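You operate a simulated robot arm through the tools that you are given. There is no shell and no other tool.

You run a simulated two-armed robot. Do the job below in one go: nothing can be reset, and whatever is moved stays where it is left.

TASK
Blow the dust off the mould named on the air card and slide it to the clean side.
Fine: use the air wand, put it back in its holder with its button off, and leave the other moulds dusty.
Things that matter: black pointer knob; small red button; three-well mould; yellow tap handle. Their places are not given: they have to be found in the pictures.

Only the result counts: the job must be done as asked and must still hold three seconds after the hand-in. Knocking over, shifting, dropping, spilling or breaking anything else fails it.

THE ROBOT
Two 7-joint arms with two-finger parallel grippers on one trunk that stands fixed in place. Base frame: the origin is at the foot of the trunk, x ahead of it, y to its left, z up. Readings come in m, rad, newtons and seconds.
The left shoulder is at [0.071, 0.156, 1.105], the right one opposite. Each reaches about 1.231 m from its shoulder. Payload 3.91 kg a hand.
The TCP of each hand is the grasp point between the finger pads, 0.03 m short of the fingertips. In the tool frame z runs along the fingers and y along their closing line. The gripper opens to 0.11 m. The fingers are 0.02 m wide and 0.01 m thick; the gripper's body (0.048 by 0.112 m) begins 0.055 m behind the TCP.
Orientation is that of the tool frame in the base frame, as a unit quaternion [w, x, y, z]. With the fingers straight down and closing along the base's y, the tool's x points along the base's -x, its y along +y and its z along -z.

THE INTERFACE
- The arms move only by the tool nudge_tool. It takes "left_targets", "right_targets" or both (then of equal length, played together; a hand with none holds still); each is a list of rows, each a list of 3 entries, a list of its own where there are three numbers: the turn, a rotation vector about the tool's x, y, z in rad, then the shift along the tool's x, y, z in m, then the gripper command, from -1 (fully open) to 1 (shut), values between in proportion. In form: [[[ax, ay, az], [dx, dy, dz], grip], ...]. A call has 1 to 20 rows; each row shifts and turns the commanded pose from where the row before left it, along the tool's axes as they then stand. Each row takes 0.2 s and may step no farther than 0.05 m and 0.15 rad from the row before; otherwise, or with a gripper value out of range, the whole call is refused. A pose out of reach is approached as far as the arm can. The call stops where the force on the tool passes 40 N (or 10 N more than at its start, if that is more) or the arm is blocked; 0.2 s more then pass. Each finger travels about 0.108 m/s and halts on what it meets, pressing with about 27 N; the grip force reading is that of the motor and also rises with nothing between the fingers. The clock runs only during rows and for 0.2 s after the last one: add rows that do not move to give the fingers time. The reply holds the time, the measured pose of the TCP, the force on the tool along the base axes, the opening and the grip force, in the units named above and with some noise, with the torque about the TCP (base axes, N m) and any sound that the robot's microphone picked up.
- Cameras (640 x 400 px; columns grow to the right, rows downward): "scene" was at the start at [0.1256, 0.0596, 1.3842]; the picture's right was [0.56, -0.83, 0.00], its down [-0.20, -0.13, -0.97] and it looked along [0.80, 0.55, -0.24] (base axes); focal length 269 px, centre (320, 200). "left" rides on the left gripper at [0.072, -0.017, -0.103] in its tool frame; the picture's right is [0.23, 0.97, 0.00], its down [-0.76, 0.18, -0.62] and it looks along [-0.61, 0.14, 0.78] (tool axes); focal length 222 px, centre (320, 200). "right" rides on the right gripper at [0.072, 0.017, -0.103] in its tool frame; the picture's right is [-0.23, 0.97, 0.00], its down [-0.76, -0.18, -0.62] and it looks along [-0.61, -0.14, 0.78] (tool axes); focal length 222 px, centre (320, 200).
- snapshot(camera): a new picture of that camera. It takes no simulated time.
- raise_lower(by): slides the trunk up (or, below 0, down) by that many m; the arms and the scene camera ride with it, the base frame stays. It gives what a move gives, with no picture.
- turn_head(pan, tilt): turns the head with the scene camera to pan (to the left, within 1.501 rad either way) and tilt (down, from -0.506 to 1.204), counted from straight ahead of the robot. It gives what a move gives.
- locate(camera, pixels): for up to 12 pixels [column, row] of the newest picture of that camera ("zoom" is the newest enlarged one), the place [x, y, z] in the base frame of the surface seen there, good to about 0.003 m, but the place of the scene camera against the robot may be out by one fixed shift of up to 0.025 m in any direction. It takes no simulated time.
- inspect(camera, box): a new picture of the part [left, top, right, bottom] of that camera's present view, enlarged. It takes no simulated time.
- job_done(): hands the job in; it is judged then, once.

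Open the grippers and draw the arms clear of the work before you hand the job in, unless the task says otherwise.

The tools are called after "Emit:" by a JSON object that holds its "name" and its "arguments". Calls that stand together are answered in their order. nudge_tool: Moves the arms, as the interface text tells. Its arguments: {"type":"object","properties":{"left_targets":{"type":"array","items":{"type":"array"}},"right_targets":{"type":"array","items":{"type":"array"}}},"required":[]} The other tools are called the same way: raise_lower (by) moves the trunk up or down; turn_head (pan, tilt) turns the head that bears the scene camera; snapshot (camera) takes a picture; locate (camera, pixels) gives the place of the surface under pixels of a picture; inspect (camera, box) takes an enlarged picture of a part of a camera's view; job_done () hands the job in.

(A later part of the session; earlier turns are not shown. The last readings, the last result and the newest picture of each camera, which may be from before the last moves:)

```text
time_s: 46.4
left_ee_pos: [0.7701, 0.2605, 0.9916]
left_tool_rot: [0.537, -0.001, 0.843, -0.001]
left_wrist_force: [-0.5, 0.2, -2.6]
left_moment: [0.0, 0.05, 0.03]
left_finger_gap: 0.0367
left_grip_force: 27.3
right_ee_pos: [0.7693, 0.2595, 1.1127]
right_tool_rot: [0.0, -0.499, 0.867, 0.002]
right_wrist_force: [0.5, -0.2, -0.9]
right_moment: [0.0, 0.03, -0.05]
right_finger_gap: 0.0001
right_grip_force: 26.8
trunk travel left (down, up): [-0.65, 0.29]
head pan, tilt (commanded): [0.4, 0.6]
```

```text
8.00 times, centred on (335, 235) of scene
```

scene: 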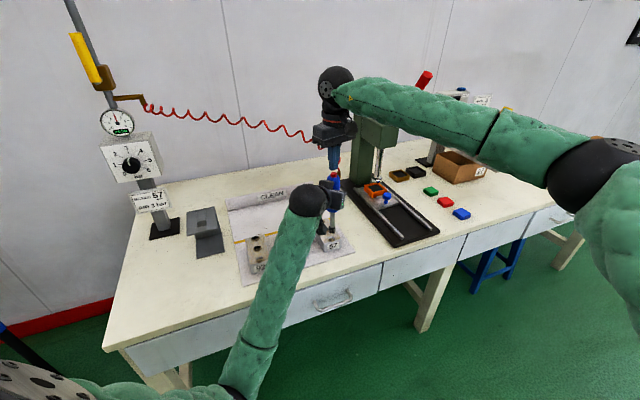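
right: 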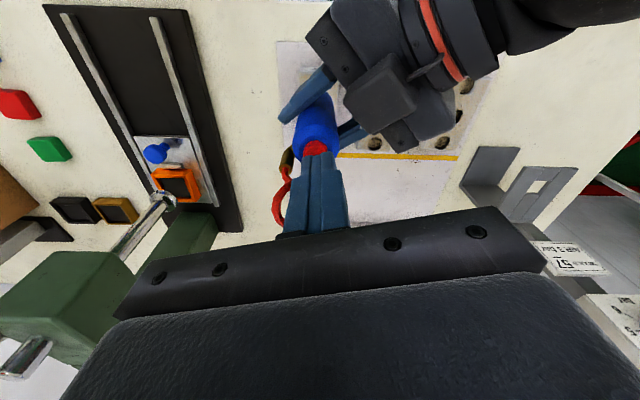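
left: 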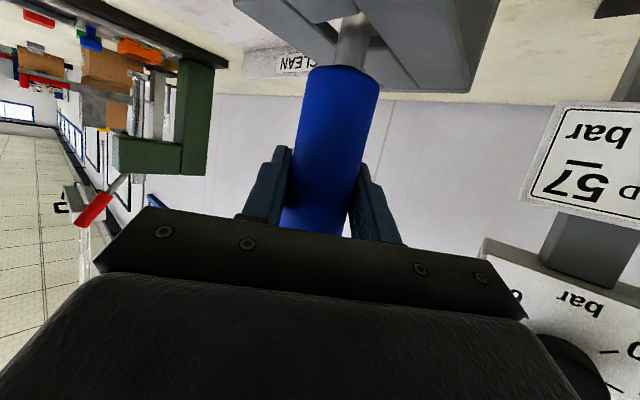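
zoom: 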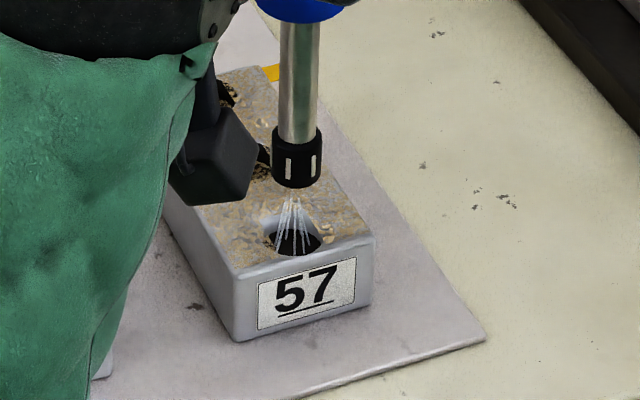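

The jet is visible blowing into the front well, which looks cleared. I lift the right fingers and move both hands together slowly to the middle well, then dwell there.

Emit:
{"name": "nudge_tool", "arguments": {"left_targets": [[[0, 0, 0], [0, 0, 0], 1], [[0, 0, 0], [0, 0, 0], 1], [[0, 0, 0], [-0.00238, 0.0057, 0.00511], 1], [[0, 0, 0], [-0.00238, 0.0057, 0.00511], 1], [[0, 0, 0], [-0.00238, 0.0057, 0.00511], 1], [[0, 0, 0], [-0.00238, 0.0057, 0.00511], 1], [[0, 0, 0], [-0.00238, 0.0057, 0.00511], 1], [[0, 0, 0], [-0.00238, 0.0057, 0.00511], 1], [[0, 0, 0], [0, 0, 0], 1], [[0, 0, 0], [0, 0, 0], 1], [[0, 0, 0], [0, 0, 0], 1], [[0, 0, 0], [0, 0, 0], 1]], "right_targets": [[[0, 0, 0], [0, 0, -0.02], 1], [[0, 0, 0], [0, 0, -0.02], 1], [[0, 0, 0], [-0.00775, -0.00203, 0], 1], [[0, 0, 0], [-0.00775, -0.00203, 0], 1], [[0, 0, 0], [-0.00775, -0.00203, 0], 1], [[0, 0, 0], [-0.00775, -0.00203, 0], 1], [[0, 0, 0], [-0.00775, -0.00203, 0], 1], [[0, 0, 0], [-0.00775, -0.00203, 0], 1], [[0, 0, 0], [0, 0, 0], 1], [[0, 0, 0], [0, 0, 0], 1], [[0, 0, 0], [0, 0, 0], 1], [[0, 0, 0], [0, 0, 0], 1]]}}

Emit:
{"name": "snapshot", "arguments": {"camera": "scene"}}

Emit:
{"name": "inspect", "arguments": {"camera": "scene", "box": [310, 205, 360, 255]}}

Emit:
{"name": "snapshot", "arguments": {"camera": "right"}}

```text
time_s: 49.0
left_ee_pos: [0.8033, 0.2943, 0.9898]
left_tool_rot: [0.538, 0.0, 0.843, -0.002]
left_wrist_force: [0.2, -0.1, -1.6]
left_moment: [0.02, -0.01, 0.02]
left_finger_gap: 0.0372
left_grip_force: 27.3
right_ee_pos: [0.8025, 0.295, 1.1524]
right_tool_rot: [-0.001, -0.498, 0.867, 0.0]
right_wrist_force: [0.3, 0.9, -0.1]
right_moment: [0.02, -0.01, 0.01]
right_finger_gap: 0.0004
right_grip_force: 26.5
trunk travel left (down, up): [-0.65, 0.29]
head pan, tilt (commanded): [0.4, 0.6]
```

```text
taken
```

scene: 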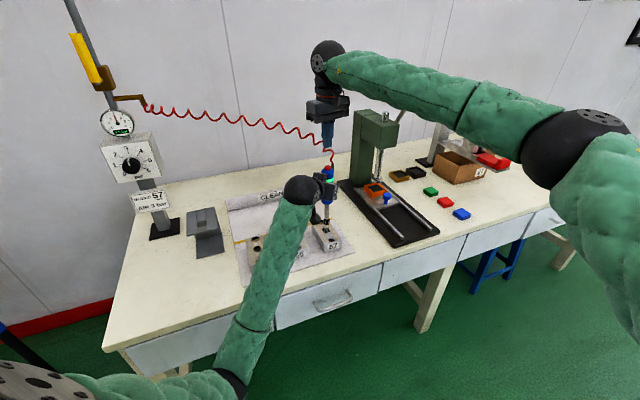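

```text
8.00 times, centred on (335, 230) of scene
```

zoom: 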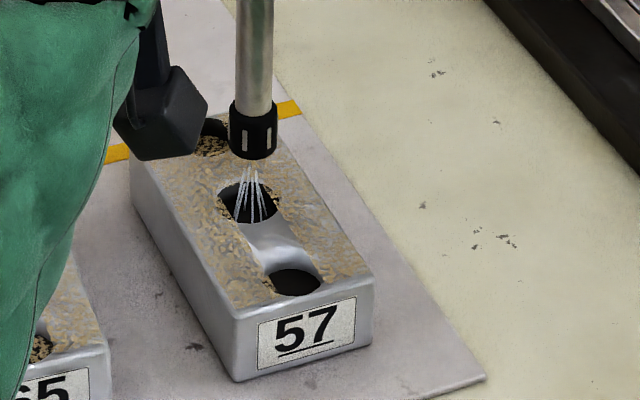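

```text
taken
```

right: 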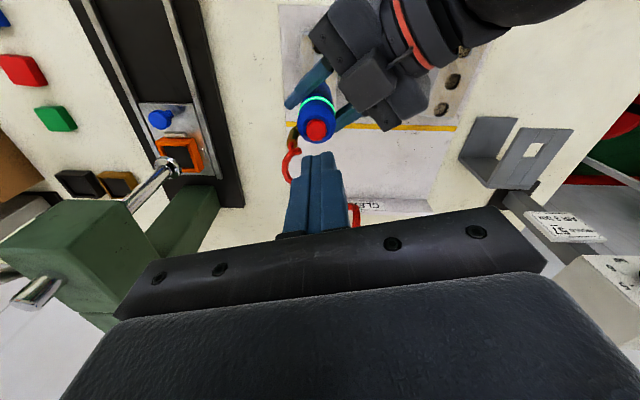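

The middle well and the strip between the wells are clean, while the edges of the top still carry dust. I continue to the far well with both hands in step, dwell, and run a little past it.

Emit:
{"name": "nudge_tool", "arguments": {"left_targets": [[[0, 0, 0], [-0.00238, 0.0057, 0.00511], 1], [[0, 0, 0], [-0.00238, 0.0057, 0.00511], 1], [[0, 0, 0], [-0.00238, 0.0057, 0.00511], 1], [[0, 0, 0], [-0.00238, 0.0057, 0.00511], 1], [[0, 0, 0], [-0.00238, 0.0057, 0.00511], 1], [[0, 0, 0], [-0.00238, 0.0057, 0.00511], 1], [[0, 0, 0], [0, 0, 0], 1], [[0, 0, 0], [0, 0, 0], 1], [[0, 0, 0], [0, 0, 0], 1], [[0, 0, 0], [0, 0, 0], 1], [[0, 0, 0], [-0.00238, 0.0057, 0.00511], 1], [[0, 0, 0], [0, 0, 0], 1], [[0, 0, 0], [0, 0, 0], 1]], "right_targets": [[[0, 0, 0], [-0.00775, -0.00203, 0], 1], [[0, 0, 0], [-0.00775, -0.00203, 0], 1], [[0, 0, 0], [-0.00775, -0.00203, 0], 1], [[0, 0, 0], [-0.00775, -0.00203, 0], 1], [[0, 0, 0], [-0.00775, -0.00203, 0], 1], [[0, 0, 0], [-0.00775, -0.00203, 0], 1], [[0, 0, 0], [0, 0, 0], 1], [[0, 0, 0], [0, 0, 0], 1], [[0, 0, 0], [0, 0, 0], 1], [[0, 0, 0], [0, 0, 0], 1], [[0, 0, 0], [-0.00775, -0.00203, 0], 1], [[0, 0, 0], [0, 0, 0], 1], [[0, 0, 0], [0, 0, 0], 1]]}}

Emit:
{"name": "inspect", "arguments": {"camera": "scene", "box": [300, 195, 360, 255]}}

Emit:
{"name": "inspect", "arguments": {"camera": "right", "box": [270, 0, 470, 180]}}

```text
time_s: 51.8
left_ee_pos: [0.8456, 0.3359, 0.9912]
left_tool_rot: [0.537, -0.001, 0.844, -0.001]
left_wrist_force: [0.4, -1.0, -2.3]
left_moment: [-0.01, -0.01, 0.0]
left_finger_gap: 0.0369
left_grip_force: 26.5
right_ee_pos: [0.8235, 0.3172, 1.1509]
right_tool_rot: [0.001, -0.495, 0.869, 0.001]
right_wrist_force: [-0.1, -0.3, -0.3]
right_moment: [0.0, 0.0, 0.0]
right_finger_gap: 0.0
right_grip_force: 26.7
right hand out of reach, approached as far as the arm can: row 4, 6, 11
trunk travel left (down, up): [-0.65, 0.29]
head pan, tilt (commanded): [0.4, 0.6]
```

```text
6.67 times, centred on (330, 225) of scene
```

zoom: 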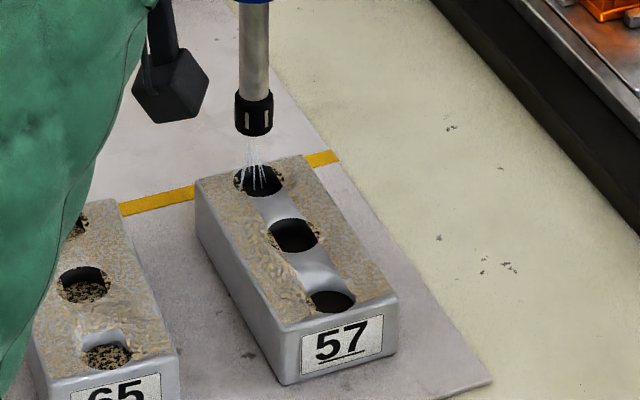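

```text
2.22 times, centred on (370, 90) of right
```

zoom: 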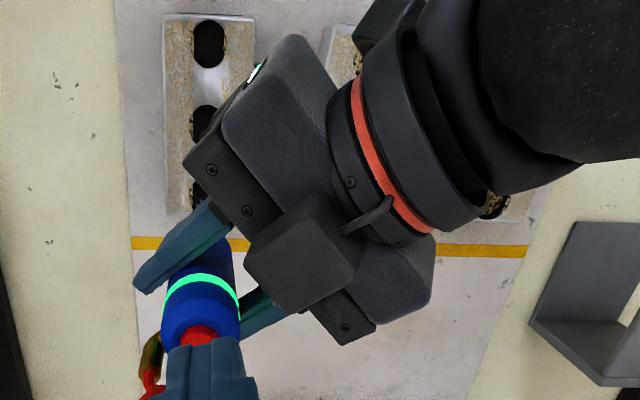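

All three wells are blown out, but dust remains on both sides of the top. The right hand was at its reach limit, so it goes back above the front end while the left makes a pass 12 mm to the right of the middle, back toward the front.

Emit:
{"name": "nudge_tool", "arguments": {"left_targets": [[[0, 0, 0], [-0.00359, -0.0085, 0.0077], 1], [[0, 0, 0], [0, 0, 0], 1], [[0, 0, 0], [0.00299, -0.00707, -0.00641], 1], [[0, 0, 0], [0.00299, -0.00707, -0.00641], 1], [[0, 0, 0], [0.00299, -0.00707, -0.00641], 1], [[0, 0, 0], [0.00299, -0.00707, -0.00641], 1], [[0, 0, 0], [0.00299, -0.00707, -0.00641], 1], [[0, 0, 0], [0.00299, -0.00707, -0.00641], 1], [[0, 0, 0], [0.00299, -0.00707, -0.00641], 1], [[0, 0, 0], [0.00299, -0.00707, -0.00641], 1], [[0, 0, 0], [0.00299, -0.00707, -0.00641], 1], [[0, 0, 0], [0.00299, -0.00707, -0.00641], 1], [[0, 0, 0], [0.00299, -0.00707, -0.00641], 1], [[0, 0, 0], [0, 0, 0], 1]], "right_targets": [[[0, 0, 0], [0.0186, 0.0047, -0.0125], 1], [[0, 0, 0], [0.0186, 0.0047, -0.0125], 1], [[0, 0, 0], [0.0186, 0.0047, -0.0125], 1], [[0, 0, 0], [0.0186, 0.0047, -0.0125], 1], [[0, 0, 0], [0, 0, 0], 1], [[0, 0, 0], [0, 0, 0], 1], [[0, 0, 0], [0, 0, 0], 1], [[0, 0, 0], [0, 0, 0], 1], [[0, 0, 0], [0, 0, 0], 1], [[0, 0, 0], [0, 0, 0], 1], [[0, 0, 0], [0, 0, 0], 1], [[0, 0, 0], [0, 0, 0], 1], [[0, 0, 0], [0, 0, 0], 1], [[0, 0, 0], [0, 0, 0], 1]]}}

Emit:
{"name": "inspect", "arguments": {"camera": "scene", "box": [300, 195, 360, 255]}}

```text
time_s: 54.8
left_ee_pos: [0.7757, 0.2492, 0.9922]
left_tool_rot: [0.536, 0.0, 0.844, -0.002]
left_wrist_force: [-0.5, 0.0, -1.7]
left_moment: [-0.01, -0.02, -0.01]
left_finger_gap: 0.0366
left_grip_force: 26.5
right_ee_pos: [0.7719, 0.2625, 1.2037]
right_tool_rot: [0.001, -0.499, 0.866, 0.002]
right_wrist_force: [-0.4, 0.7, 0.0]
right_moment: [-0.01, 0.01, 0.01]
right_finger_gap: 0.0001
right_grip_force: 27.5
trunk travel left (down, up): [-0.65, 0.29]
head pan, tilt (commanded): [0.4, 0.6]
```

```text
6.67 times, centred on (330, 225) of scene
```

zoom: 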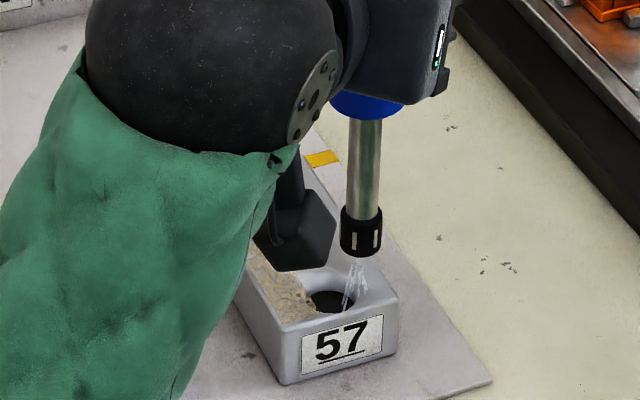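

The right side of the top is clean now. I shift 26 mm to the left side of the mould and make a pass toward the far end.

Emit:
{"name": "nudge_tool", "arguments": {"left_targets": [[[0, 0, 0], [0.00389, 0.0092, -0.00834], 1], [[0, 0, 0], [0.00389, 0.0092, -0.00834], 1], [[0, 0, 0], [0, 0, 0], 1], [[0, 0, 0], [-0.00299, 0.00707, 0.00641], 1], [[0, 0, 0], [-0.00299, 0.00707, 0.00641], 1], [[0, 0, 0], [-0.00299, 0.00707, 0.00641], 1], [[0, 0, 0], [-0.00299, 0.00707, 0.00641], 1], [[0, 0, 0], [-0.00299, 0.00707, 0.00641], 1], [[0, 0, 0], [-0.00299, 0.00707, 0.00641], 1], [[0, 0, 0], [-0.00299, 0.00707, 0.00641], 1], [[0, 0, 0], [-0.00299, 0.00707, 0.00641], 1], [[0, 0, 0], [-0.00299, 0.00707, 0.00641], 1], [[0, 0, 0], [-0.00299, 0.00707, 0.00641], 1], [[0, 0, 0], [-0.00299, 0.00707, 0.00641], 1], [[0, 0, 0], [0, 0, 0], 1]]}}

Emit:
{"name": "inspect", "arguments": {"camera": "scene", "box": [300, 195, 360, 255]}}

Emit:
{"name": "snapshot", "arguments": {"camera": "scene"}}

```text
time_s: 58.0
left_ee_pos: [0.8344, 0.3458, 0.9914]
left_tool_rot: [0.537, 0.0, 0.844, -0.002]
left_wrist_force: [-0.1, 0.5, -1.8]
left_moment: [0.03, 0.04, -0.01]
left_finger_gap: 0.037
left_grip_force: 27.3
right_ee_pos: [0.7716, 0.261, 1.2022]
right_tool_rot: [0.001, -0.499, 0.867, 0.001]
right_wrist_force: [0.2, 0.0, 0.5]
right_moment: [-0.01, 0.01, -0.01]
right_finger_gap: 0.0
right_grip_force: 27.3
trunk travel left (down, up): [-0.65, 0.29]
head pan, tilt (commanded): [0.4, 0.6]
```

```text
6.67 times, centred on (330, 225) of scene
```

zoom: 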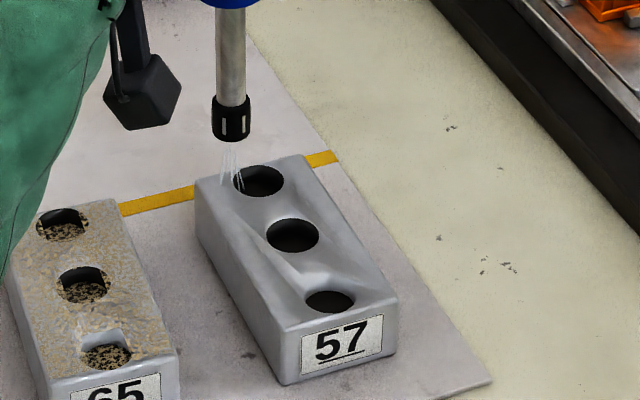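

```text
taken
```

scene: 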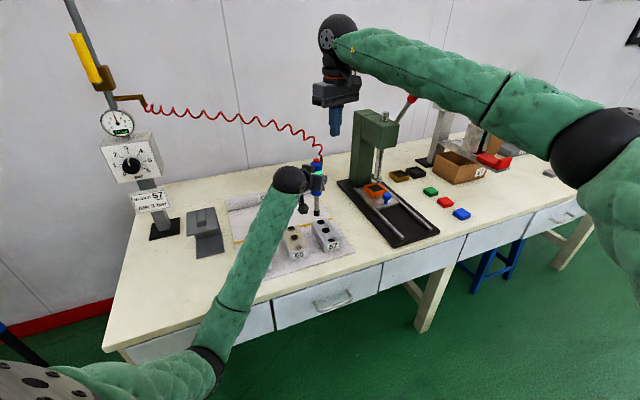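

Mould 57 is now fully clean and mould 65 is still dusty. I bring the wand back over the front well, where the right hand can reach the button to switch it off.

Emit:
{"name": "nudge_tool", "arguments": {"left_targets": [[[0, 0, 0], [0.00676, -0.021, -0.0145], 1], [[0, 0, 0], [0.00676, -0.021, -0.0145], 1], [[0, 0, 0], [0.00676, -0.021, -0.0145], 1], [[0, 0, 0], [0.00676, -0.021, -0.0145], 1], [[0, 0, 0], [0, 0, 0], 1], [[0, 0, 0], [0, 0, 0], 1]]}}

Emit:
{"name": "snapshot", "arguments": {"camera": "right"}}

Emit:
{"name": "inspect", "arguments": {"camera": "right", "box": [270, 60, 390, 180]}}

```text
time_s: 59.4
left_ee_pos: [0.7718, 0.2623, 0.9907]
left_tool_rot: [0.537, 0.0, 0.843, -0.002]
left_wrist_force: [0.9, 0.4, -2.1]
left_moment: [0.01, 0.05, 0.0]
left_finger_gap: 0.0371
left_grip_force: 26.9
right_ee_pos: [0.7718, 0.2619, 1.2018]
right_tool_rot: [0.001, -0.499, 0.867, 0.002]
right_wrist_force: [-0.1, -0.1, -0.1]
right_moment: [-0.02, 0.02, 0.01]
right_finger_gap: 0.0
right_grip_force: 27.4
trunk travel left (down, up): [-0.65, 0.29]
head pan, tilt (commanded): [0.4, 0.6]
```

```text
taken
```

right: 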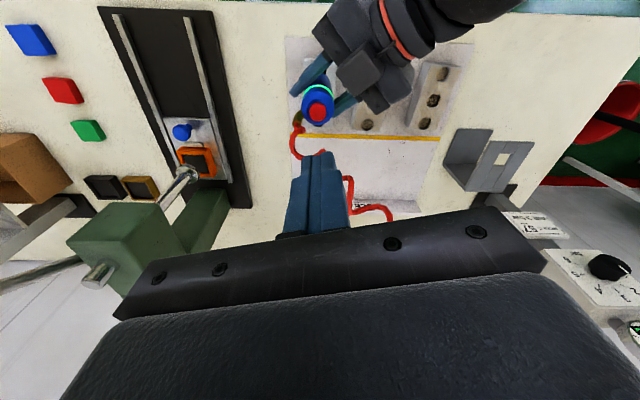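

```text
3.33 times, centred on (330, 120) of right
```

zoom: 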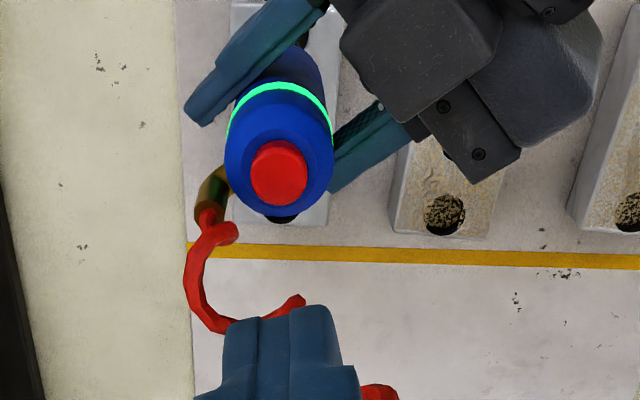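

The wand and right fingertips are aligned in x and y (0.772, 0.262). I locate the button top at zoom (278,172) and lower the fingertips to just above it.

Emit:
{"name": "locate", "arguments": {"camera": "zoom", "pixels": [[278, 172], [260, 172], [298, 172], [278, 155], [278, 188]]}}

Emit:
{"name": "nudge_tool", "arguments": {"right_targets": [[[0, 0, 0], [0, 0, 0.035], 1], [[0, 0, 0], [0, 0, 0.035], 1], [[0, 0, 0], [0, 0, 0.03], 1], [[0, 0, 0], [0, 0, 0.01], 1], [[0, 0, 0], [0, 0, 0], 1]]}}

```text
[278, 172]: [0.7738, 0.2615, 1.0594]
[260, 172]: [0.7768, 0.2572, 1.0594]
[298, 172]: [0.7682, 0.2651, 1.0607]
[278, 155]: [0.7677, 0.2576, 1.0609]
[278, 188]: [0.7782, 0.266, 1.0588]
```

```text
time_s: 60.6
left_ee_pos: [0.7709, 0.2625, 0.9908]
left_tool_rot: [0.538, 0.0, 0.843, -0.002]
left_wrist_force: [0.8, 0.7, -2.6]
left_moment: [0.02, 0.01, 0.0]
left_finger_gap: 0.0369
left_grip_force: 27.4
right_ee_pos: [0.7698, 0.2622, 1.0922]
right_tool_rot: [0.001, -0.499, 0.866, 0.001]
right_wrist_force: [0.3, 0.2, -0.6]
right_moment: [0.0, 0.0, 0.01]
right_finger_gap: 0.0001
right_grip_force: 27.8
trunk travel left (down, up): [-0.65, 0.29]
head pan, tilt (commanded): [0.4, 0.6]
```

The fingertips are just above the button (tips about z 1.062). I press down in small steps until it clicks, then lift away.

Emit:
{"name": "nudge_tool", "arguments": {"right_targets": [[[0, 0, 0], [0, 0, 0.003], 1], [[0, 0, 0], [0, 0, 0.002], 1], [[0, 0, 0], [0, 0, 0.002], 1], [[0, 0, 0], [0, 0, 0.002], 1]]}}

```text
time_s: 61.6
left_ee_pos: [0.7716, 0.2624, 0.9889]
left_tool_rot: [0.537, -0.001, 0.844, -0.001]
left_wrist_force: [0.1, -0.7, -6.7]
left_moment: [0.1, 0.05, 0.01]
left_finger_gap: 0.037
left_grip_force: 26.9
right_ee_pos: [0.7704, 0.2615, 1.0852]
right_tool_rot: [0.001, -0.499, 0.866, 0.001]
right_wrist_force: [-0.5, 0.9, 3.7]
right_moment: [0.03, 0.0, -0.01]
right_finger_gap: 0.0001
right_grip_force: 26.6
trunk travel left (down, up): [-0.65, 0.29]
head pan, tilt (commanded): [0.4, 0.6]
heard: click
```

A click was heard again. I lift the right fingers off and check that the green ring is dark.

Emit:
{"name": "nudge_tool", "arguments": {"right_targets": [[[0, 0, 0], [0, 0, -0.01], 1], [[0, 0, 0], [0, 0, -0.03], 1], [[0, 0, 0], [0, 0, -0.04], 1], [[0, 0, 0], [0, 0, -0.04], 1]]}}

Emit:
{"name": "inspect", "arguments": {"camera": "right", "box": [270, 60, 390, 180]}}

Emit:
{"name": "inspect", "arguments": {"camera": "scene", "box": [290, 150, 380, 260]}}

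```text
time_s: 62.6
left_ee_pos: [0.7713, 0.2628, 0.992]
left_tool_rot: [0.537, -0.001, 0.843, -0.001]
left_wrist_force: [0.1, -0.8, -1.4]
left_moment: [0.0, 0.02, 0.0]
left_finger_gap: 0.0368
left_grip_force: 26.9
right_ee_pos: [0.7694, 0.2621, 1.2053]
right_tool_rot: [0.0, -0.5, 0.866, 0.0]
right_wrist_force: [0.7, 0.0, 0.3]
right_moment: [-0.02, -0.03, 0.01]
right_finger_gap: 0.0001
right_grip_force: 26.9
trunk travel left (down, up): [-0.65, 0.29]
head pan, tilt (commanded): [0.4, 0.6]
```

```text
3.33 times, centred on (330, 120) of right
```

zoom: 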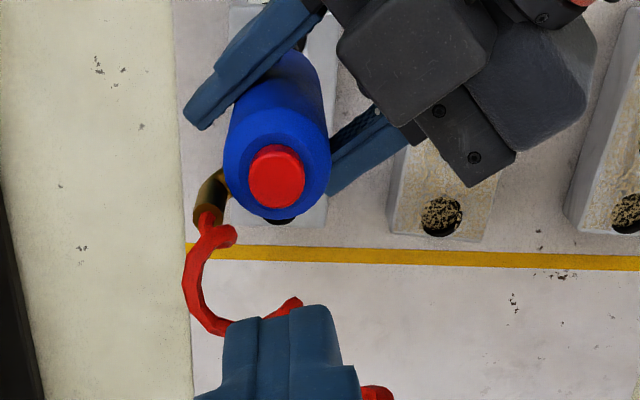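

```text
3.64 times, centred on (335, 205) of scene
```

zoom: 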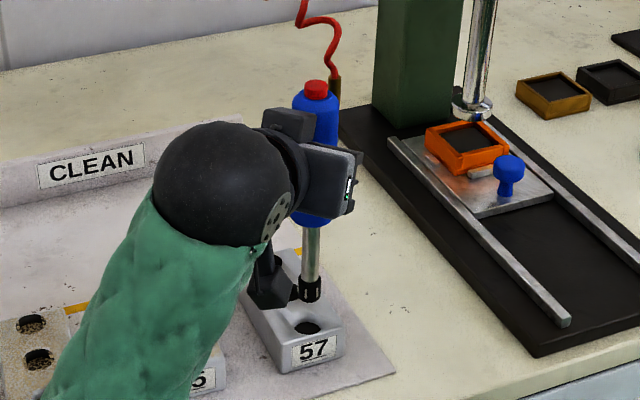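

The ring is dark and the jet has stopped, so the button is off; mould 57 is clean. I raise the wand 0.15 m and draw the right hand back to the right.

Emit:
{"name": "nudge_tool", "arguments": {"left_targets": [[[0, 0, 0], [0, 0, 0], 1], [[0, 0, 0], [0, 0, 0], 1], [[0, 0, 0], [-0.034, 0, -0.01585], 1], [[0, 0, 0], [-0.034, 0, -0.01585], 1], [[0, 0, 0], [-0.034, 0, -0.01585], 1], [[0, 0, 0], [-0.034, 0, -0.01585], 1], [[0, 0, 0], [0, 0, 0], 1]], "right_targets": [[[0, 0, 0], [0.0278, -0.0218, -0.0242], 1], [[0, 0, 0], [0.0278, -0.0218, -0.0242], 1], [[0, 0, 0], [0.0278, -0.0218, -0.0242], 1], [[0, 0, 0], [0.0278, -0.0218, -0.0242], 1], [[0, 0, 0], [0.0278, -0.0218, -0.0242], 1], [[0, 0, 0], [0.0278, -0.0218, -0.0242], 1], [[0, 0, 0], [0, 0, 0], 1]]}}

Emit:
{"name": "turn_head", "arguments": {"pan": 0.6, "tilt": 0.75}}

Emit:
{"name": "snapshot", "arguments": {"camera": "scene"}}

```text
time_s: 64.2
left_ee_pos: [0.7698, 0.2634, 1.1425]
left_tool_rot: [0.537, -0.001, 0.844, -0.002]
left_wrist_force: [-0.4, -0.6, -0.9]
left_moment: [0.04, 0.01, 0.02]
left_finger_gap: 0.0371
left_grip_force: 27.0
right_ee_pos: [0.7981, 0.052, 1.3482]
right_tool_rot: [0.001, -0.498, 0.867, 0.001]
right_wrist_force: [0.9, 0.6, -0.6]
right_moment: [-0.04, 0.01, 0.03]
right_finger_gap: 0.0002
right_grip_force: 27.0
trunk travel left (down, up): [-0.65, 0.29]
head pan, tilt (commanded): [0.4, 0.6]
```

```text
time_s: 65.0
left_ee_pos: [0.7705, 0.2617, 1.1419]
left_tool_rot: [0.537, -0.001, 0.844, -0.001]
left_wrist_force: [-0.7, 0.1, -1.2]
left_moment: [0.01, 0.03, 0.01]
left_finger_gap: 0.0372
left_grip_force: 26.9
right_ee_pos: [0.7971, 0.0511, 1.3476]
right_tool_rot: [0.0, -0.498, 0.867, 0.001]
right_wrist_force: [-0.6, -0.3, 0.3]
right_moment: [0.0, 0.0, -0.01]
right_finger_gap: 0.0
right_grip_force: 26.9
trunk travel left (down, up): [-0.65, 0.29]
head pan, tilt (commanded): [0.6, 0.75]
```

```text
taken
```

scene: 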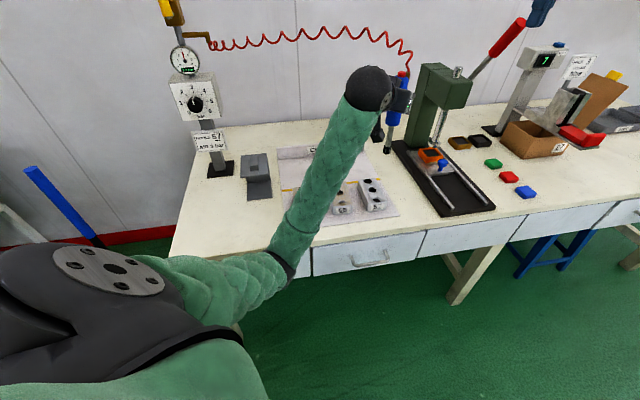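

The wand is at z 1.14 and clear. I carry it back to above its holder at about (0.592, 0.636).

Emit:
{"name": "nudge_tool", "arguments": {"left_targets": [[[0, 0, 0], [0.00756, 0.03735, -0.01622], 1], [[0, 0, 0], [0.00756, 0.03735, -0.01622], 1], [[0, 0, 0], [0.00756, 0.03735, -0.01622], 1], [[0, 0, 0], [0.00756, 0.03735, -0.01622], 1], [[0, 0, 0], [0.00756, 0.03735, -0.01622], 1], [[0, 0, 0], [0.00756, 0.03735, -0.01622], 1], [[0, 0, 0], [0.00756, 0.03735, -0.01622], 1], [[0, 0, 0], [0.00756, 0.03735, -0.01622], 1], [[0, 0, 0], [0.00756, 0.03735, -0.01622], 1], [[0, 0, 0], [0.00756, 0.03735, -0.01622], 1], [[0, 0, 0], [0, 0, 0], 1], [[0, 0, 0], [0, 0, 0], 1]]}}

Emit:
{"name": "snapshot", "arguments": {"camera": "scene"}}

```text
time_s: 67.6
left_ee_pos: [0.5938, 0.6361, 1.137]
left_tool_rot: [0.537, 0.0, 0.843, -0.002]
left_wrist_force: [-0.6, -0.4, -2.8]
left_moment: [0.0, -0.02, -0.02]
left_finger_gap: 0.0368
left_grip_force: 27.0
right_ee_pos: [0.7968, 0.0515, 1.3485]
right_tool_rot: [0.001, -0.498, 0.867, 0.0]
right_wrist_force: [-0.2, 0.1, 1.1]
right_moment: [0.0, -0.03, 0.0]
right_finger_gap: 0.0001
right_grip_force: 26.8
trunk travel left (down, up): [-0.65, 0.29]
head pan, tilt (commanded): [0.6, 0.75]
```

```text
taken
```

scene: 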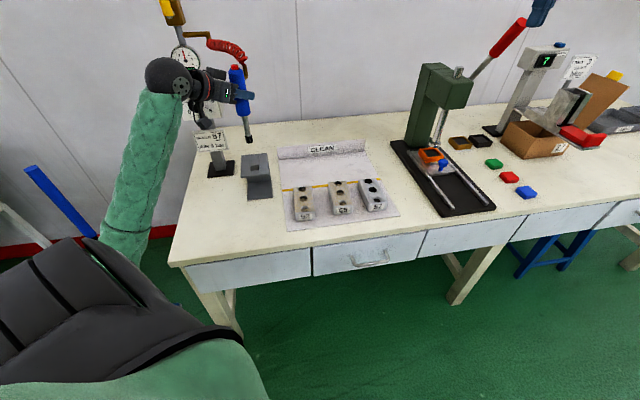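

The wand is back above the holder at (0.594, 0.636). I zoom the scene view on the holder hole and the nozzle cap to measure their relative position (any fixed camera shift cancels).

Emit:
{"name": "inspect", "arguments": {"camera": "scene", "box": [215, 110, 295, 205]}}

Emit:
{"name": "inspect", "arguments": {"camera": "scene", "box": [235, 145, 280, 190]}}

```text
4.21 times, centred on (255, 158) of scene
```

zoom: 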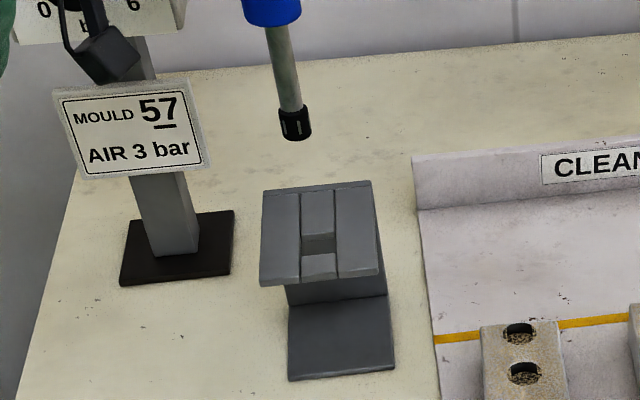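

```text
8.89 times, centred on (258, 168) of scene
```

zoom: 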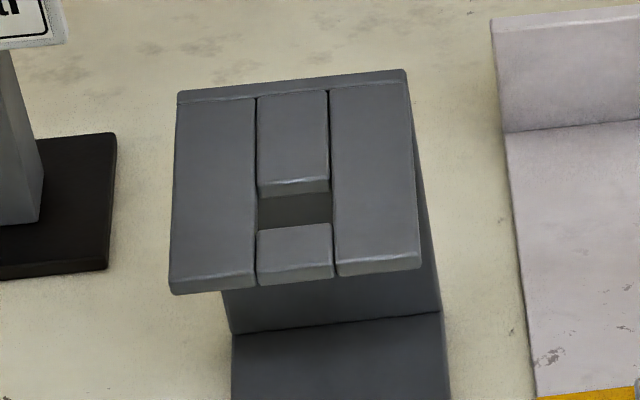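

The hole spans zoom columns 257-332 and rows 187-228. I locate the edges around it, then the nozzle cap in a second zoom.

Emit:
{"name": "locate", "arguments": {"camera": "zoom", "pixels": [[252, 207], [337, 203], [293, 180], [294, 234], [257, 180], [332, 176], [257, 236], [334, 230], [180, 282], [415, 262], [405, 85], [182, 100]]}}

Emit:
{"name": "inspect", "arguments": {"camera": "scene", "box": [225, 110, 270, 155]}}

```text
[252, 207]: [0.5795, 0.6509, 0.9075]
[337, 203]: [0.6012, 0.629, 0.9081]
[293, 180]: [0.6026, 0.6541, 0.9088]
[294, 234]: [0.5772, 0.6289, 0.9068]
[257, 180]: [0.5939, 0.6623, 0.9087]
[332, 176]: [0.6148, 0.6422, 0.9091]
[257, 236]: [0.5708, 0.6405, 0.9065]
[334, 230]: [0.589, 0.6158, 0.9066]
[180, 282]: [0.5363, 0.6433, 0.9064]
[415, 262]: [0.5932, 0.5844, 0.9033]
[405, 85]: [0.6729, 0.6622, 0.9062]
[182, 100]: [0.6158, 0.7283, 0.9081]
```

```text
8.89 times, centred on (248, 132) of scene
```

zoom: 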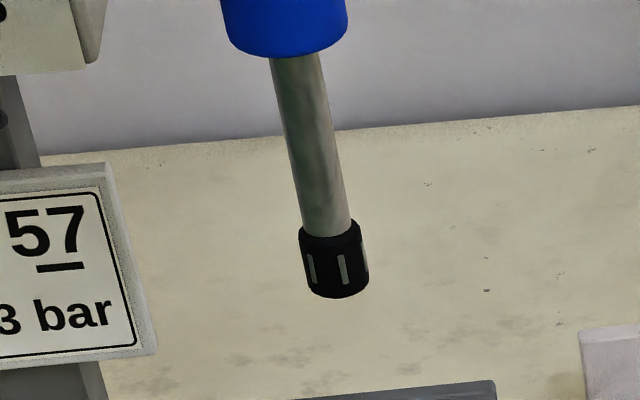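

I locate the neck and cap centre-line points to compute where the nozzle would enter relative to the hole's middle at scene (0.590, 0.641).

Emit:
{"name": "locate", "arguments": {"camera": "zoom", "pixels": [[335, 250], [338, 275], [330, 200], [322, 150], [312, 100], [285, 20], [305, 150], [337, 150], [306, 262], [366, 255]]}}

```text
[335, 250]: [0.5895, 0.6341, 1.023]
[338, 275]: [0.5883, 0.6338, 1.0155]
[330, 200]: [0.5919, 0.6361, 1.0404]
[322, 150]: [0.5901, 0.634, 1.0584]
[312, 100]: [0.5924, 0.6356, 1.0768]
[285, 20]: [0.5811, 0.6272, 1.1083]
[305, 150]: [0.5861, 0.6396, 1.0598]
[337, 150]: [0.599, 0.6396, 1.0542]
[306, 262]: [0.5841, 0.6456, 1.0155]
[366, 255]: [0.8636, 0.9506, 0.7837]
```

Allowing for measurement noise, the wand is within 2-5 mm of the hole centre in x. I shift 2 mm toward -x and lower until the tip is about 12 mm above the shelf, then check visually.

Emit:
{"name": "nudge_tool", "arguments": {"left_targets": [[[0, 0, 0], [0.02011, 0, 0.00718], 1], [[0, 0, 0], [0.01926, 0, 0.00898], 1], [[0, 0, 0], [0.01926, 0, 0.00898], 1], [[0, 0, 0], [0.01926, 0, 0.00898], 1], [[0, 0, 0], [0, 0, 0], 1], [[0, 0, 0], [0, 0, 0], 1]]}}

Emit:
{"name": "inspect", "arguments": {"camera": "scene", "box": [235, 140, 280, 185]}}

Emit:
{"name": "snapshot", "arguments": {"camera": "left"}}

```text
time_s: 69.0
left_ee_pos: [0.5896, 0.6356, 1.0527]
left_tool_rot: [0.537, -0.001, 0.844, -0.001]
left_wrist_force: [-0.1, 0.1, -1.7]
left_moment: [0.01, 0.01, 0.0]
left_finger_gap: 0.0369
left_grip_force: 27.2
right_ee_pos: [0.7969, 0.0511, 1.3463]
right_tool_rot: [0.001, -0.497, 0.868, 0.002]
right_wrist_force: [0.6, -0.7, -0.3]
right_moment: [-0.02, 0.0, 0.0]
right_finger_gap: 0.0002
right_grip_force: 27.1
trunk travel left (down, up): [-0.65, 0.29]
head pan, tilt (commanded): [0.6, 0.75]
```

```text
8.89 times, centred on (258, 162) of scene
```

zoom: 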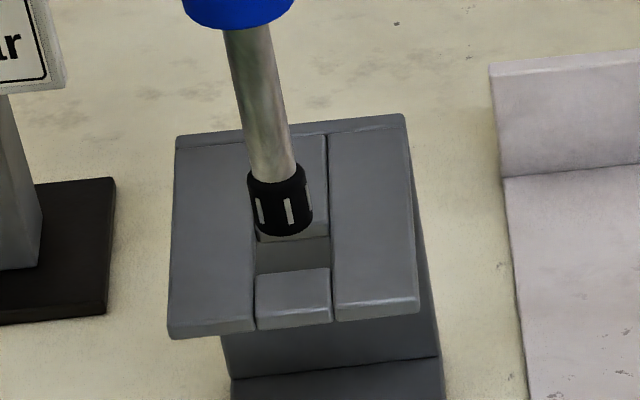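

```text
taken
```

left: 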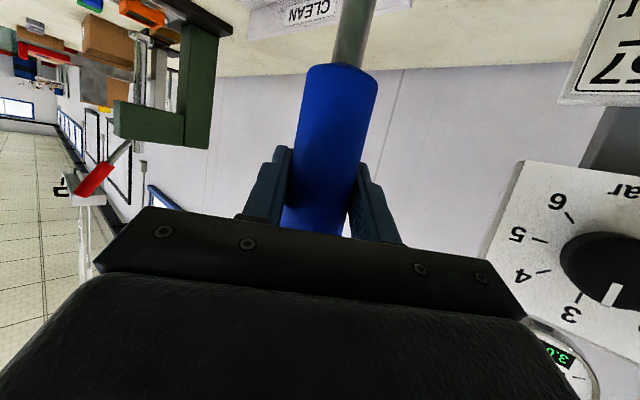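

The cap's projected entry point is about 1.8 mm left and 2-3 mm short of the hole's middle, which agrees with the original grip position (0.592, 0.6355). I shift +2.5 mm in x and lower 6 mm for another look.

Emit:
{"name": "nudge_tool", "arguments": {"left_targets": [[[0, 0, 0], [-0.00106, -0.0003, 0.00227], 1], [[0, 0, 0], [0.0027, 0, 0.00127], 1], [[0, 0, 0], [0.0027, 0, 0.00127], 1], [[0, 0, 0], [0, 0, 0], 1], [[0, 0, 0], [0, 0, 0], 1]]}}

Emit:
{"name": "inspect", "arguments": {"camera": "scene", "box": [235, 140, 280, 185]}}

```text
time_s: 70.2
left_ee_pos: [0.5915, 0.6348, 1.0476]
left_tool_rot: [0.537, -0.001, 0.843, -0.001]
left_wrist_force: [-1.2, -0.7, -1.6]
left_moment: [-0.01, 0.03, 0.0]
left_finger_gap: 0.0369
left_grip_force: 26.8
right_ee_pos: [0.7969, 0.0516, 1.348]
right_tool_rot: [0.001, -0.498, 0.867, 0.001]
right_wrist_force: [0.1, -0.2, -0.3]
right_moment: [0.0, 0.0, 0.02]
right_finger_gap: 0.0001
right_grip_force: 27.5
trunk travel left (down, up): [-0.65, 0.29]
head pan, tilt (commanded): [0.6, 0.75]
```

```text
8.89 times, centred on (258, 162) of scene
```

zoom: 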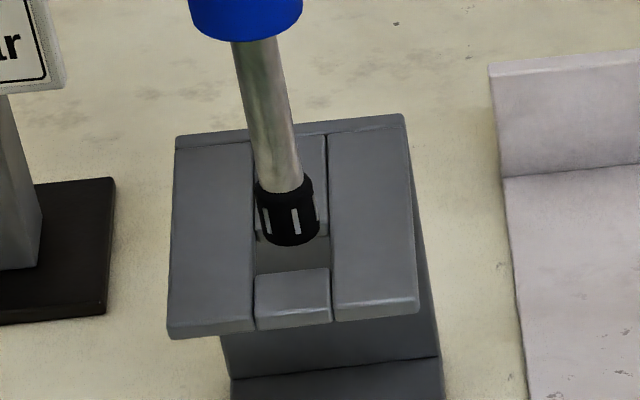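

The cap is now lined up with the hole (projected entry about (293,248) against hole centre (293,249)). I lower slowly 20 mm and check for contact force.

Emit:
{"name": "nudge_tool", "arguments": {"left_targets": [[[0, 0, 0], [0.0045, 0, 0.0021], 1], [[0, 0, 0], [0.0045, 0, 0.0021], 1], [[0, 0, 0], [0.0045, 0, 0.0021], 1], [[0, 0, 0], [0.0045, 0, 0.0021], 1], [[0, 0, 0], [0, 0, 0], 1]]}}

Emit:
{"name": "inspect", "arguments": {"camera": "scene", "box": [235, 140, 280, 185]}}

```text
time_s: 71.4
left_ee_pos: [0.5935, 0.6363, 1.0294]
left_tool_rot: [0.538, -0.001, 0.843, -0.001]
left_wrist_force: [-0.1, 0.3, -1.8]
left_moment: [0.01, 0.02, -0.01]
left_finger_gap: 0.0368
left_grip_force: 26.6
right_ee_pos: [0.797, 0.0512, 1.3491]
right_tool_rot: [0.0, -0.498, 0.867, 0.001]
right_wrist_force: [0.0, -0.3, 0.2]
right_moment: [0.02, -0.02, -0.01]
right_finger_gap: 0.0001
right_grip_force: 26.3
trunk travel left (down, up): [-0.65, 0.29]
head pan, tilt (commanded): [0.6, 0.75]
```

```text
8.89 times, centred on (258, 162) of scene
```

zoom: 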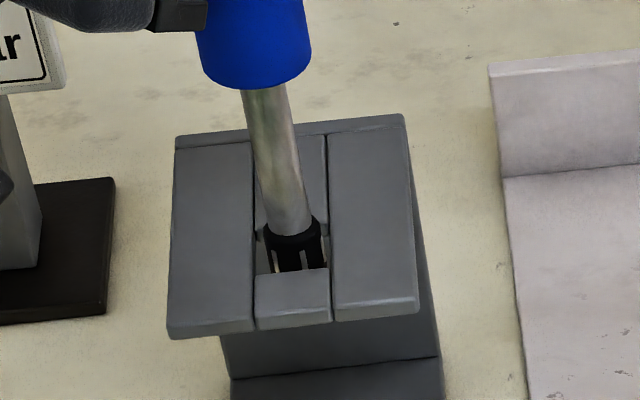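

The cap is inside the hole with no added force. I continue lowering slowly by 60 mm.

Emit:
{"name": "nudge_tool", "arguments": {"left_targets": [[[0, 0, 0], [0.0068, 0, 0.00317], 1], [[0, 0, 0], [0.0068, 0, 0.00317], 1], [[0, 0, 0], [0.0068, 0, 0.00317], 1], [[0, 0, 0], [0.0068, 0, 0.00317], 1], [[0, 0, 0], [0.0068, 0, 0.00317], 1], [[0, 0, 0], [0.0068, 0, 0.00317], 1], [[0, 0, 0], [0.0068, 0, 0.00317], 1], [[0, 0, 0], [0.0068, 0, 0.00317], 1], [[0, 0, 0], [0, 0, 0], 1]]}}

Emit:
{"name": "inspect", "arguments": {"camera": "scene", "box": [225, 110, 295, 205]}}

```text
time_s: 73.4
left_ee_pos: [0.5932, 0.6364, 0.9677]
left_tool_rot: [0.537, -0.002, 0.844, -0.001]
left_wrist_force: [-0.2, 0.4, -1.7]
left_moment: [0.04, 0.0, 0.04]
left_finger_gap: 0.037
left_grip_force: 26.7
right_ee_pos: [0.7966, 0.0506, 1.3477]
right_tool_rot: [0.0, -0.497, 0.868, 0.001]
right_wrist_force: [0.4, 0.1, 0.4]
right_moment: [-0.04, 0.0, 0.0]
right_finger_gap: 0.0001
right_grip_force: 26.9
trunk travel left (down, up): [-0.65, 0.29]
head pan, tilt (commanded): [0.6, 0.75]
```

```text
4.21 times, centred on (260, 158) of scene
```

zoom: 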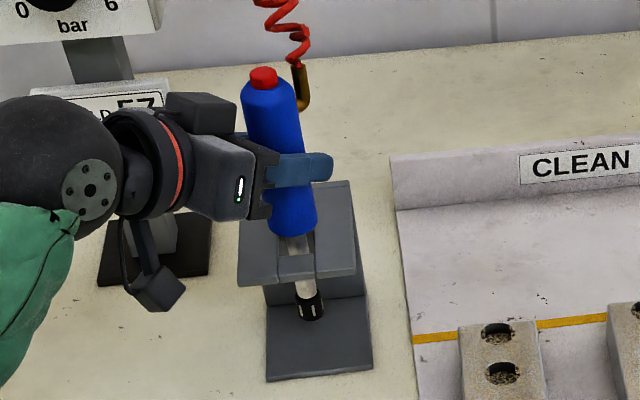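

The body bottom is still about 17 mm above the shelf. I lower in 4 mm steps until it seats.

Emit:
{"name": "nudge_tool", "arguments": {"left_targets": [[[0, 0, 0], [0.0036, 0, 0.0017], 1], [[0, 0, 0], [0.0036, 0, 0.0017], 1], [[0, 0, 0], [0.0036, 0, 0.0017], 1], [[0, 0, 0], [0.0018, 0, 0.00085], 1], [[0, 0, 0], [0, 0, 0], 1]]}}

```text
time_s: 74.6
left_ee_pos: [0.5928, 0.6356, 0.9532]
left_tool_rot: [0.537, -0.001, 0.843, -0.001]
left_wrist_force: [-0.3, -0.1, -2.2]
left_moment: [0.0, -0.02, 0.03]
left_finger_gap: 0.0371
left_grip_force: 27.1
right_ee_pos: [0.798, 0.0512, 1.348]
right_tool_rot: [0.0, -0.498, 0.867, 0.001]
right_wrist_force: [-0.7, -0.2, -0.9]
right_moment: [0.04, 0.04, -0.03]
right_finger_gap: 0.0001
right_grip_force: 26.7
trunk travel left (down, up): [-0.65, 0.29]
head pan, tilt (commanded): [0.6, 0.75]
```

Still no seat contact at z 0.953. I go down in 1 mm steps until the force turns.

Emit:
{"name": "nudge_tool", "arguments": {"left_targets": [[[0, 0, 0], [0.0009, 0, 0.0004], 1], [[0, 0, 0], [0.0009, 0, 0.0004], 1], [[0, 0, 0], [0.0009, 0, 0.0004], 1], [[0, 0, 0], [0, 0, 0], 1]]}}

Emit:
{"name": "inspect", "arguments": {"camera": "scene", "box": [225, 110, 295, 205]}}

```text
time_s: 75.6
left_ee_pos: [0.592, 0.6347, 0.9525]
left_tool_rot: [0.538, -0.001, 0.843, -0.001]
left_wrist_force: [-0.1, 0.4, -2.3]
left_moment: [-0.01, 0.02, 0.0]
left_finger_gap: 0.0372
left_grip_force: 27.0
right_ee_pos: [0.7966, 0.0511, 1.3469]
right_tool_rot: [0.001, -0.498, 0.867, 0.001]
right_wrist_force: [-0.3, 0.3, -0.1]
right_moment: [0.02, 0.01, 0.01]
right_finger_gap: 0.0
right_grip_force: 27.4
trunk travel left (down, up): [-0.65, 0.29]
head pan, tilt (commanded): [0.6, 0.75]
```

```text
4.21 times, centred on (260, 158) of scene
```

zoom: 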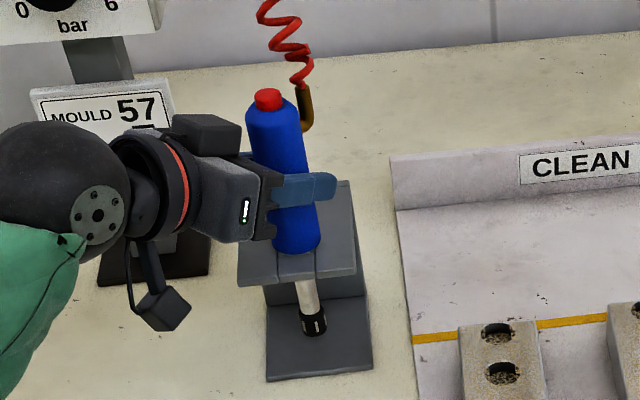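

It looks almost seated but the weight is still on the hand. I go down a few more millimetres.

Emit:
{"name": "nudge_tool", "arguments": {"left_targets": [[[0, 0, 0], [0.0009, 0, 0.0004], 1], [[0, 0, 0], [0.0009, 0, 0.0004], 1], [[0, 0, 0], [0, 0, 0], 1]]}}

```text
time_s: 76.4
left_ee_pos: [0.592, 0.6349, 0.9511]
left_tool_rot: [0.538, -0.001, 0.843, -0.001]
left_wrist_force: [2.7, 2.0, 3.9]
left_moment: [0.15, -0.31, -0.02]
left_finger_gap: 0.0369
left_grip_force: 27.2
right_ee_pos: [0.7963, 0.0512, 1.3474]
right_tool_rot: [0.0, -0.497, 0.868, 0.002]
right_wrist_force: [0.1, -0.5, -0.6]
right_moment: [-0.02, -0.02, -0.02]
right_finger_gap: 0.0
right_grip_force: 26.9
trunk travel left (down, up): [-0.65, 0.29]
head pan, tilt (commanded): [0.6, 0.75]
```

The force has turned to +3.9 N upward: the wand is seated. I open the left fingers partway (about 0.06 m) without moving and check that the wand stands still.

Emit:
{"name": "nudge_tool", "arguments": {"left_targets": [[[0, 0, 0], [0, 0, 0], 0.25], [[0, 0, 0], [0, 0, 0], 0.0], [[0, 0, 0], [0, 0, 0], -0.1], [[0, 0, 0], [0, 0, 0], -0.1]]}}

Emit:
{"name": "inspect", "arguments": {"camera": "scene", "box": [225, 110, 295, 205]}}

Emit:
{"name": "snapshot", "arguments": {"camera": "left"}}

```text
time_s: 77.4
left_ee_pos: [0.5918, 0.6341, 0.9496]
left_tool_rot: [0.538, 0.0, 0.843, -0.002]
left_wrist_force: [-0.3, -0.2, 0.0]
left_moment: [0.01, -0.01, 0.01]
left_finger_gap: 0.0606
left_grip_force: 0.1
right_ee_pos: [0.7978, 0.0508, 1.3479]
right_tool_rot: [0.001, -0.498, 0.867, 0.001]
right_wrist_force: [0.2, 0.7, -0.2]
right_moment: [-0.02, 0.01, 0.02]
right_finger_gap: 0.0002
right_grip_force: 26.7
trunk travel left (down, up): [-0.65, 0.29]
head pan, tilt (commanded): [0.6, 0.75]
```

```text
4.21 times, centred on (260, 158) of scene
```

zoom: 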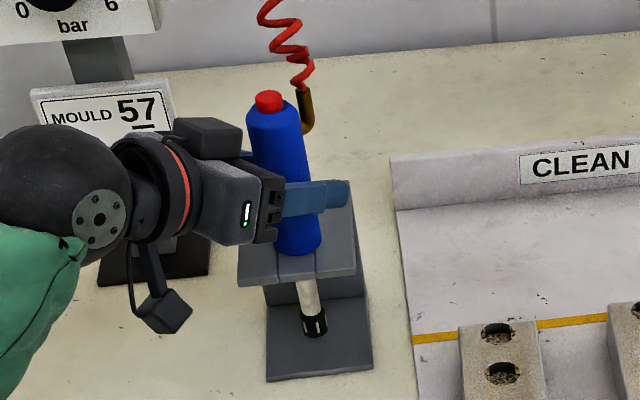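

```text
taken
```

left: 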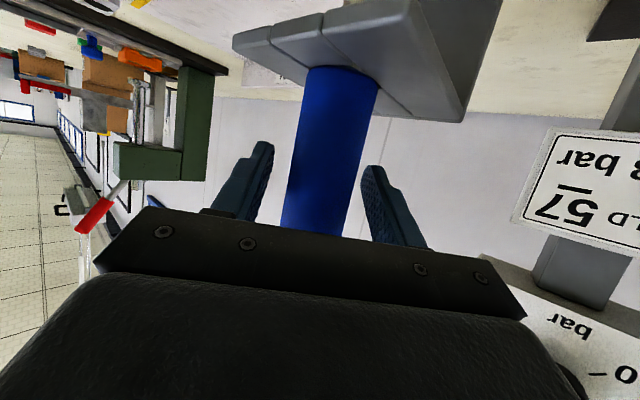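

The wand stands by itself, seated in the holder. I open fully and draw the left hand straight back, away from the wand.

Emit:
{"name": "nudge_tool", "arguments": {"left_targets": [[[0, 0, 0], [0, 0, 0], -1], [[0, 0, 0], [0, 0, 0], -1], [[0, 0, 0], [0, 0, 0], -1], [[0, 0, 0], [0.01268, 0, -0.02719], -1], [[0, 0, 0], [0.01268, 0, -0.02719], -1], [[0, 0, 0], [0.01268, 0, -0.02719], -1], [[0, 0, 0], [0.01268, 0, -0.02719], -1], [[0, 0, 0], [0.01268, 0, -0.02719], -1], [[0, 0, 0], [0, 0, 0], -1]]}}

Emit:
{"name": "snapshot", "arguments": {"camera": "scene"}}

Emit:
{"name": "inspect", "arguments": {"camera": "scene", "box": [225, 110, 295, 205]}}

```text
time_s: 79.4
left_ee_pos: [0.4427, 0.6345, 0.9504]
left_tool_rot: [0.537, -0.001, 0.843, -0.001]
left_wrist_force: [0.3, 0.0, 0.7]
left_moment: [0.02, -0.03, 0.0]
left_finger_gap: 0.1101
left_grip_force: 0.1
right_ee_pos: [0.7979, 0.0519, 1.3468]
right_tool_rot: [0.0, -0.497, 0.867, 0.001]
right_wrist_force: [0.5, 0.9, -0.3]
right_moment: [-0.05, 0.03, -0.02]
right_finger_gap: 0.0002
right_grip_force: 27.1
trunk travel left (down, up): [-0.65, 0.29]
head pan, tilt (commanded): [0.6, 0.75]
```

```text
taken
```

scene: 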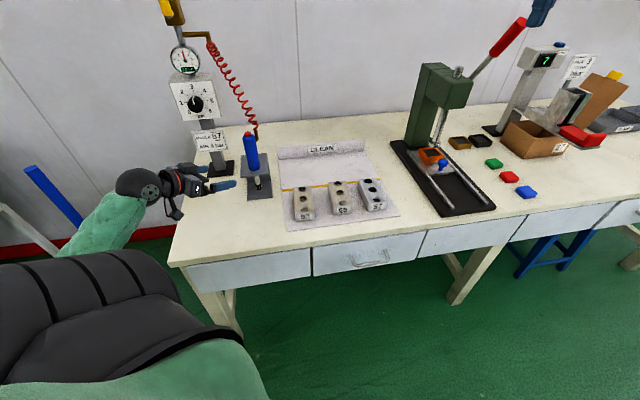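

```text
4.21 times, centred on (260, 158) of scene
```

zoom: 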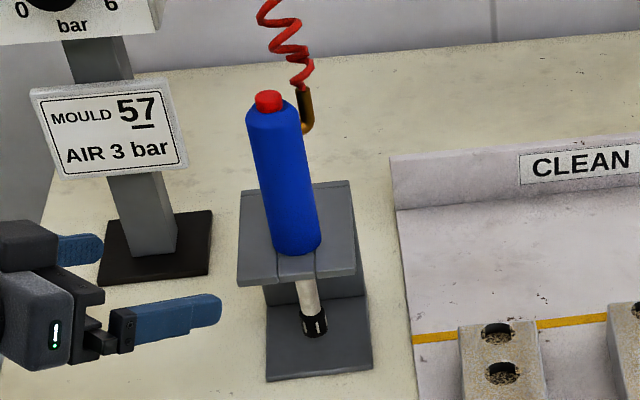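

The wand stands seated with its ring dark. Next I raise the left hand 0.22 m and turn it back to point straight down, to grip mould 57 from above.

Emit:
{"name": "nudge_tool", "arguments": {"left_targets": [[[0, 0, 0], [-0.0363, 0, -0.0169], -1], [[0, 0, 0], [-0.0363, 0, -0.0169], -1], [[0, 0, 0], [-0.0363, 0, -0.0169], -1], [[0, 0, 0], [-0.0363, 0, -0.0169], -1], [[0, 0, 0], [-0.0363, 0, -0.0169], -1], [[0, 0, 0], [-0.0181, 0, -0.00845], -1], [[0, 0.14175, 0], [0, 0, 0], -1], [[0, 0.14175, 0], [0, 0, 0], -1], [[0, 0.14175, 0], [0, 0, 0], -1], [[0, 0.14175, 0], [0, 0, 0], -1], [[0, 0.14175, 0], [0, 0, 0], -1], [[0, 0.14175, 0], [0, 0, 0], -1], [[0, 0.14175, 0], [0, 0, 0], -1], [[0, 0.14175, 0], [0, 0, 0], -1], [[0, 0, 0], [0, 0, 0], -1]]}}

Emit:
{"name": "snapshot", "arguments": {"camera": "scene"}}

```text
time_s: 82.6
left_ee_pos: [0.4439, 0.6367, 1.1683]
left_tool_rot: [-0.001, 0.001, 1.0, -0.002]
left_wrist_force: [0.0, 0.7, -0.1]
left_moment: [-0.03, 0.01, 0.02]
left_finger_gap: 0.1103
left_grip_force: 0.1
right_ee_pos: [0.7974, 0.0521, 1.347]
right_tool_rot: [0.0, -0.497, 0.867, 0.0]
right_wrist_force: [-0.3, 0.3, 0.0]
right_moment: [-0.03, 0.03, -0.01]
right_finger_gap: 0.0001
right_grip_force: 27.2
trunk travel left (down, up): [-0.65, 0.29]
head pan, tilt (commanded): [0.6, 0.75]
```

```text
taken
```

scene: 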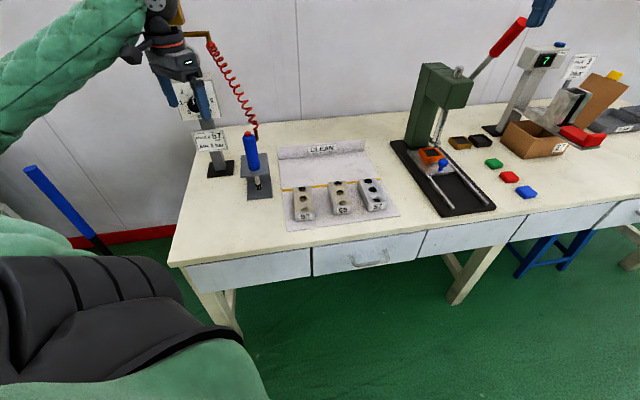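

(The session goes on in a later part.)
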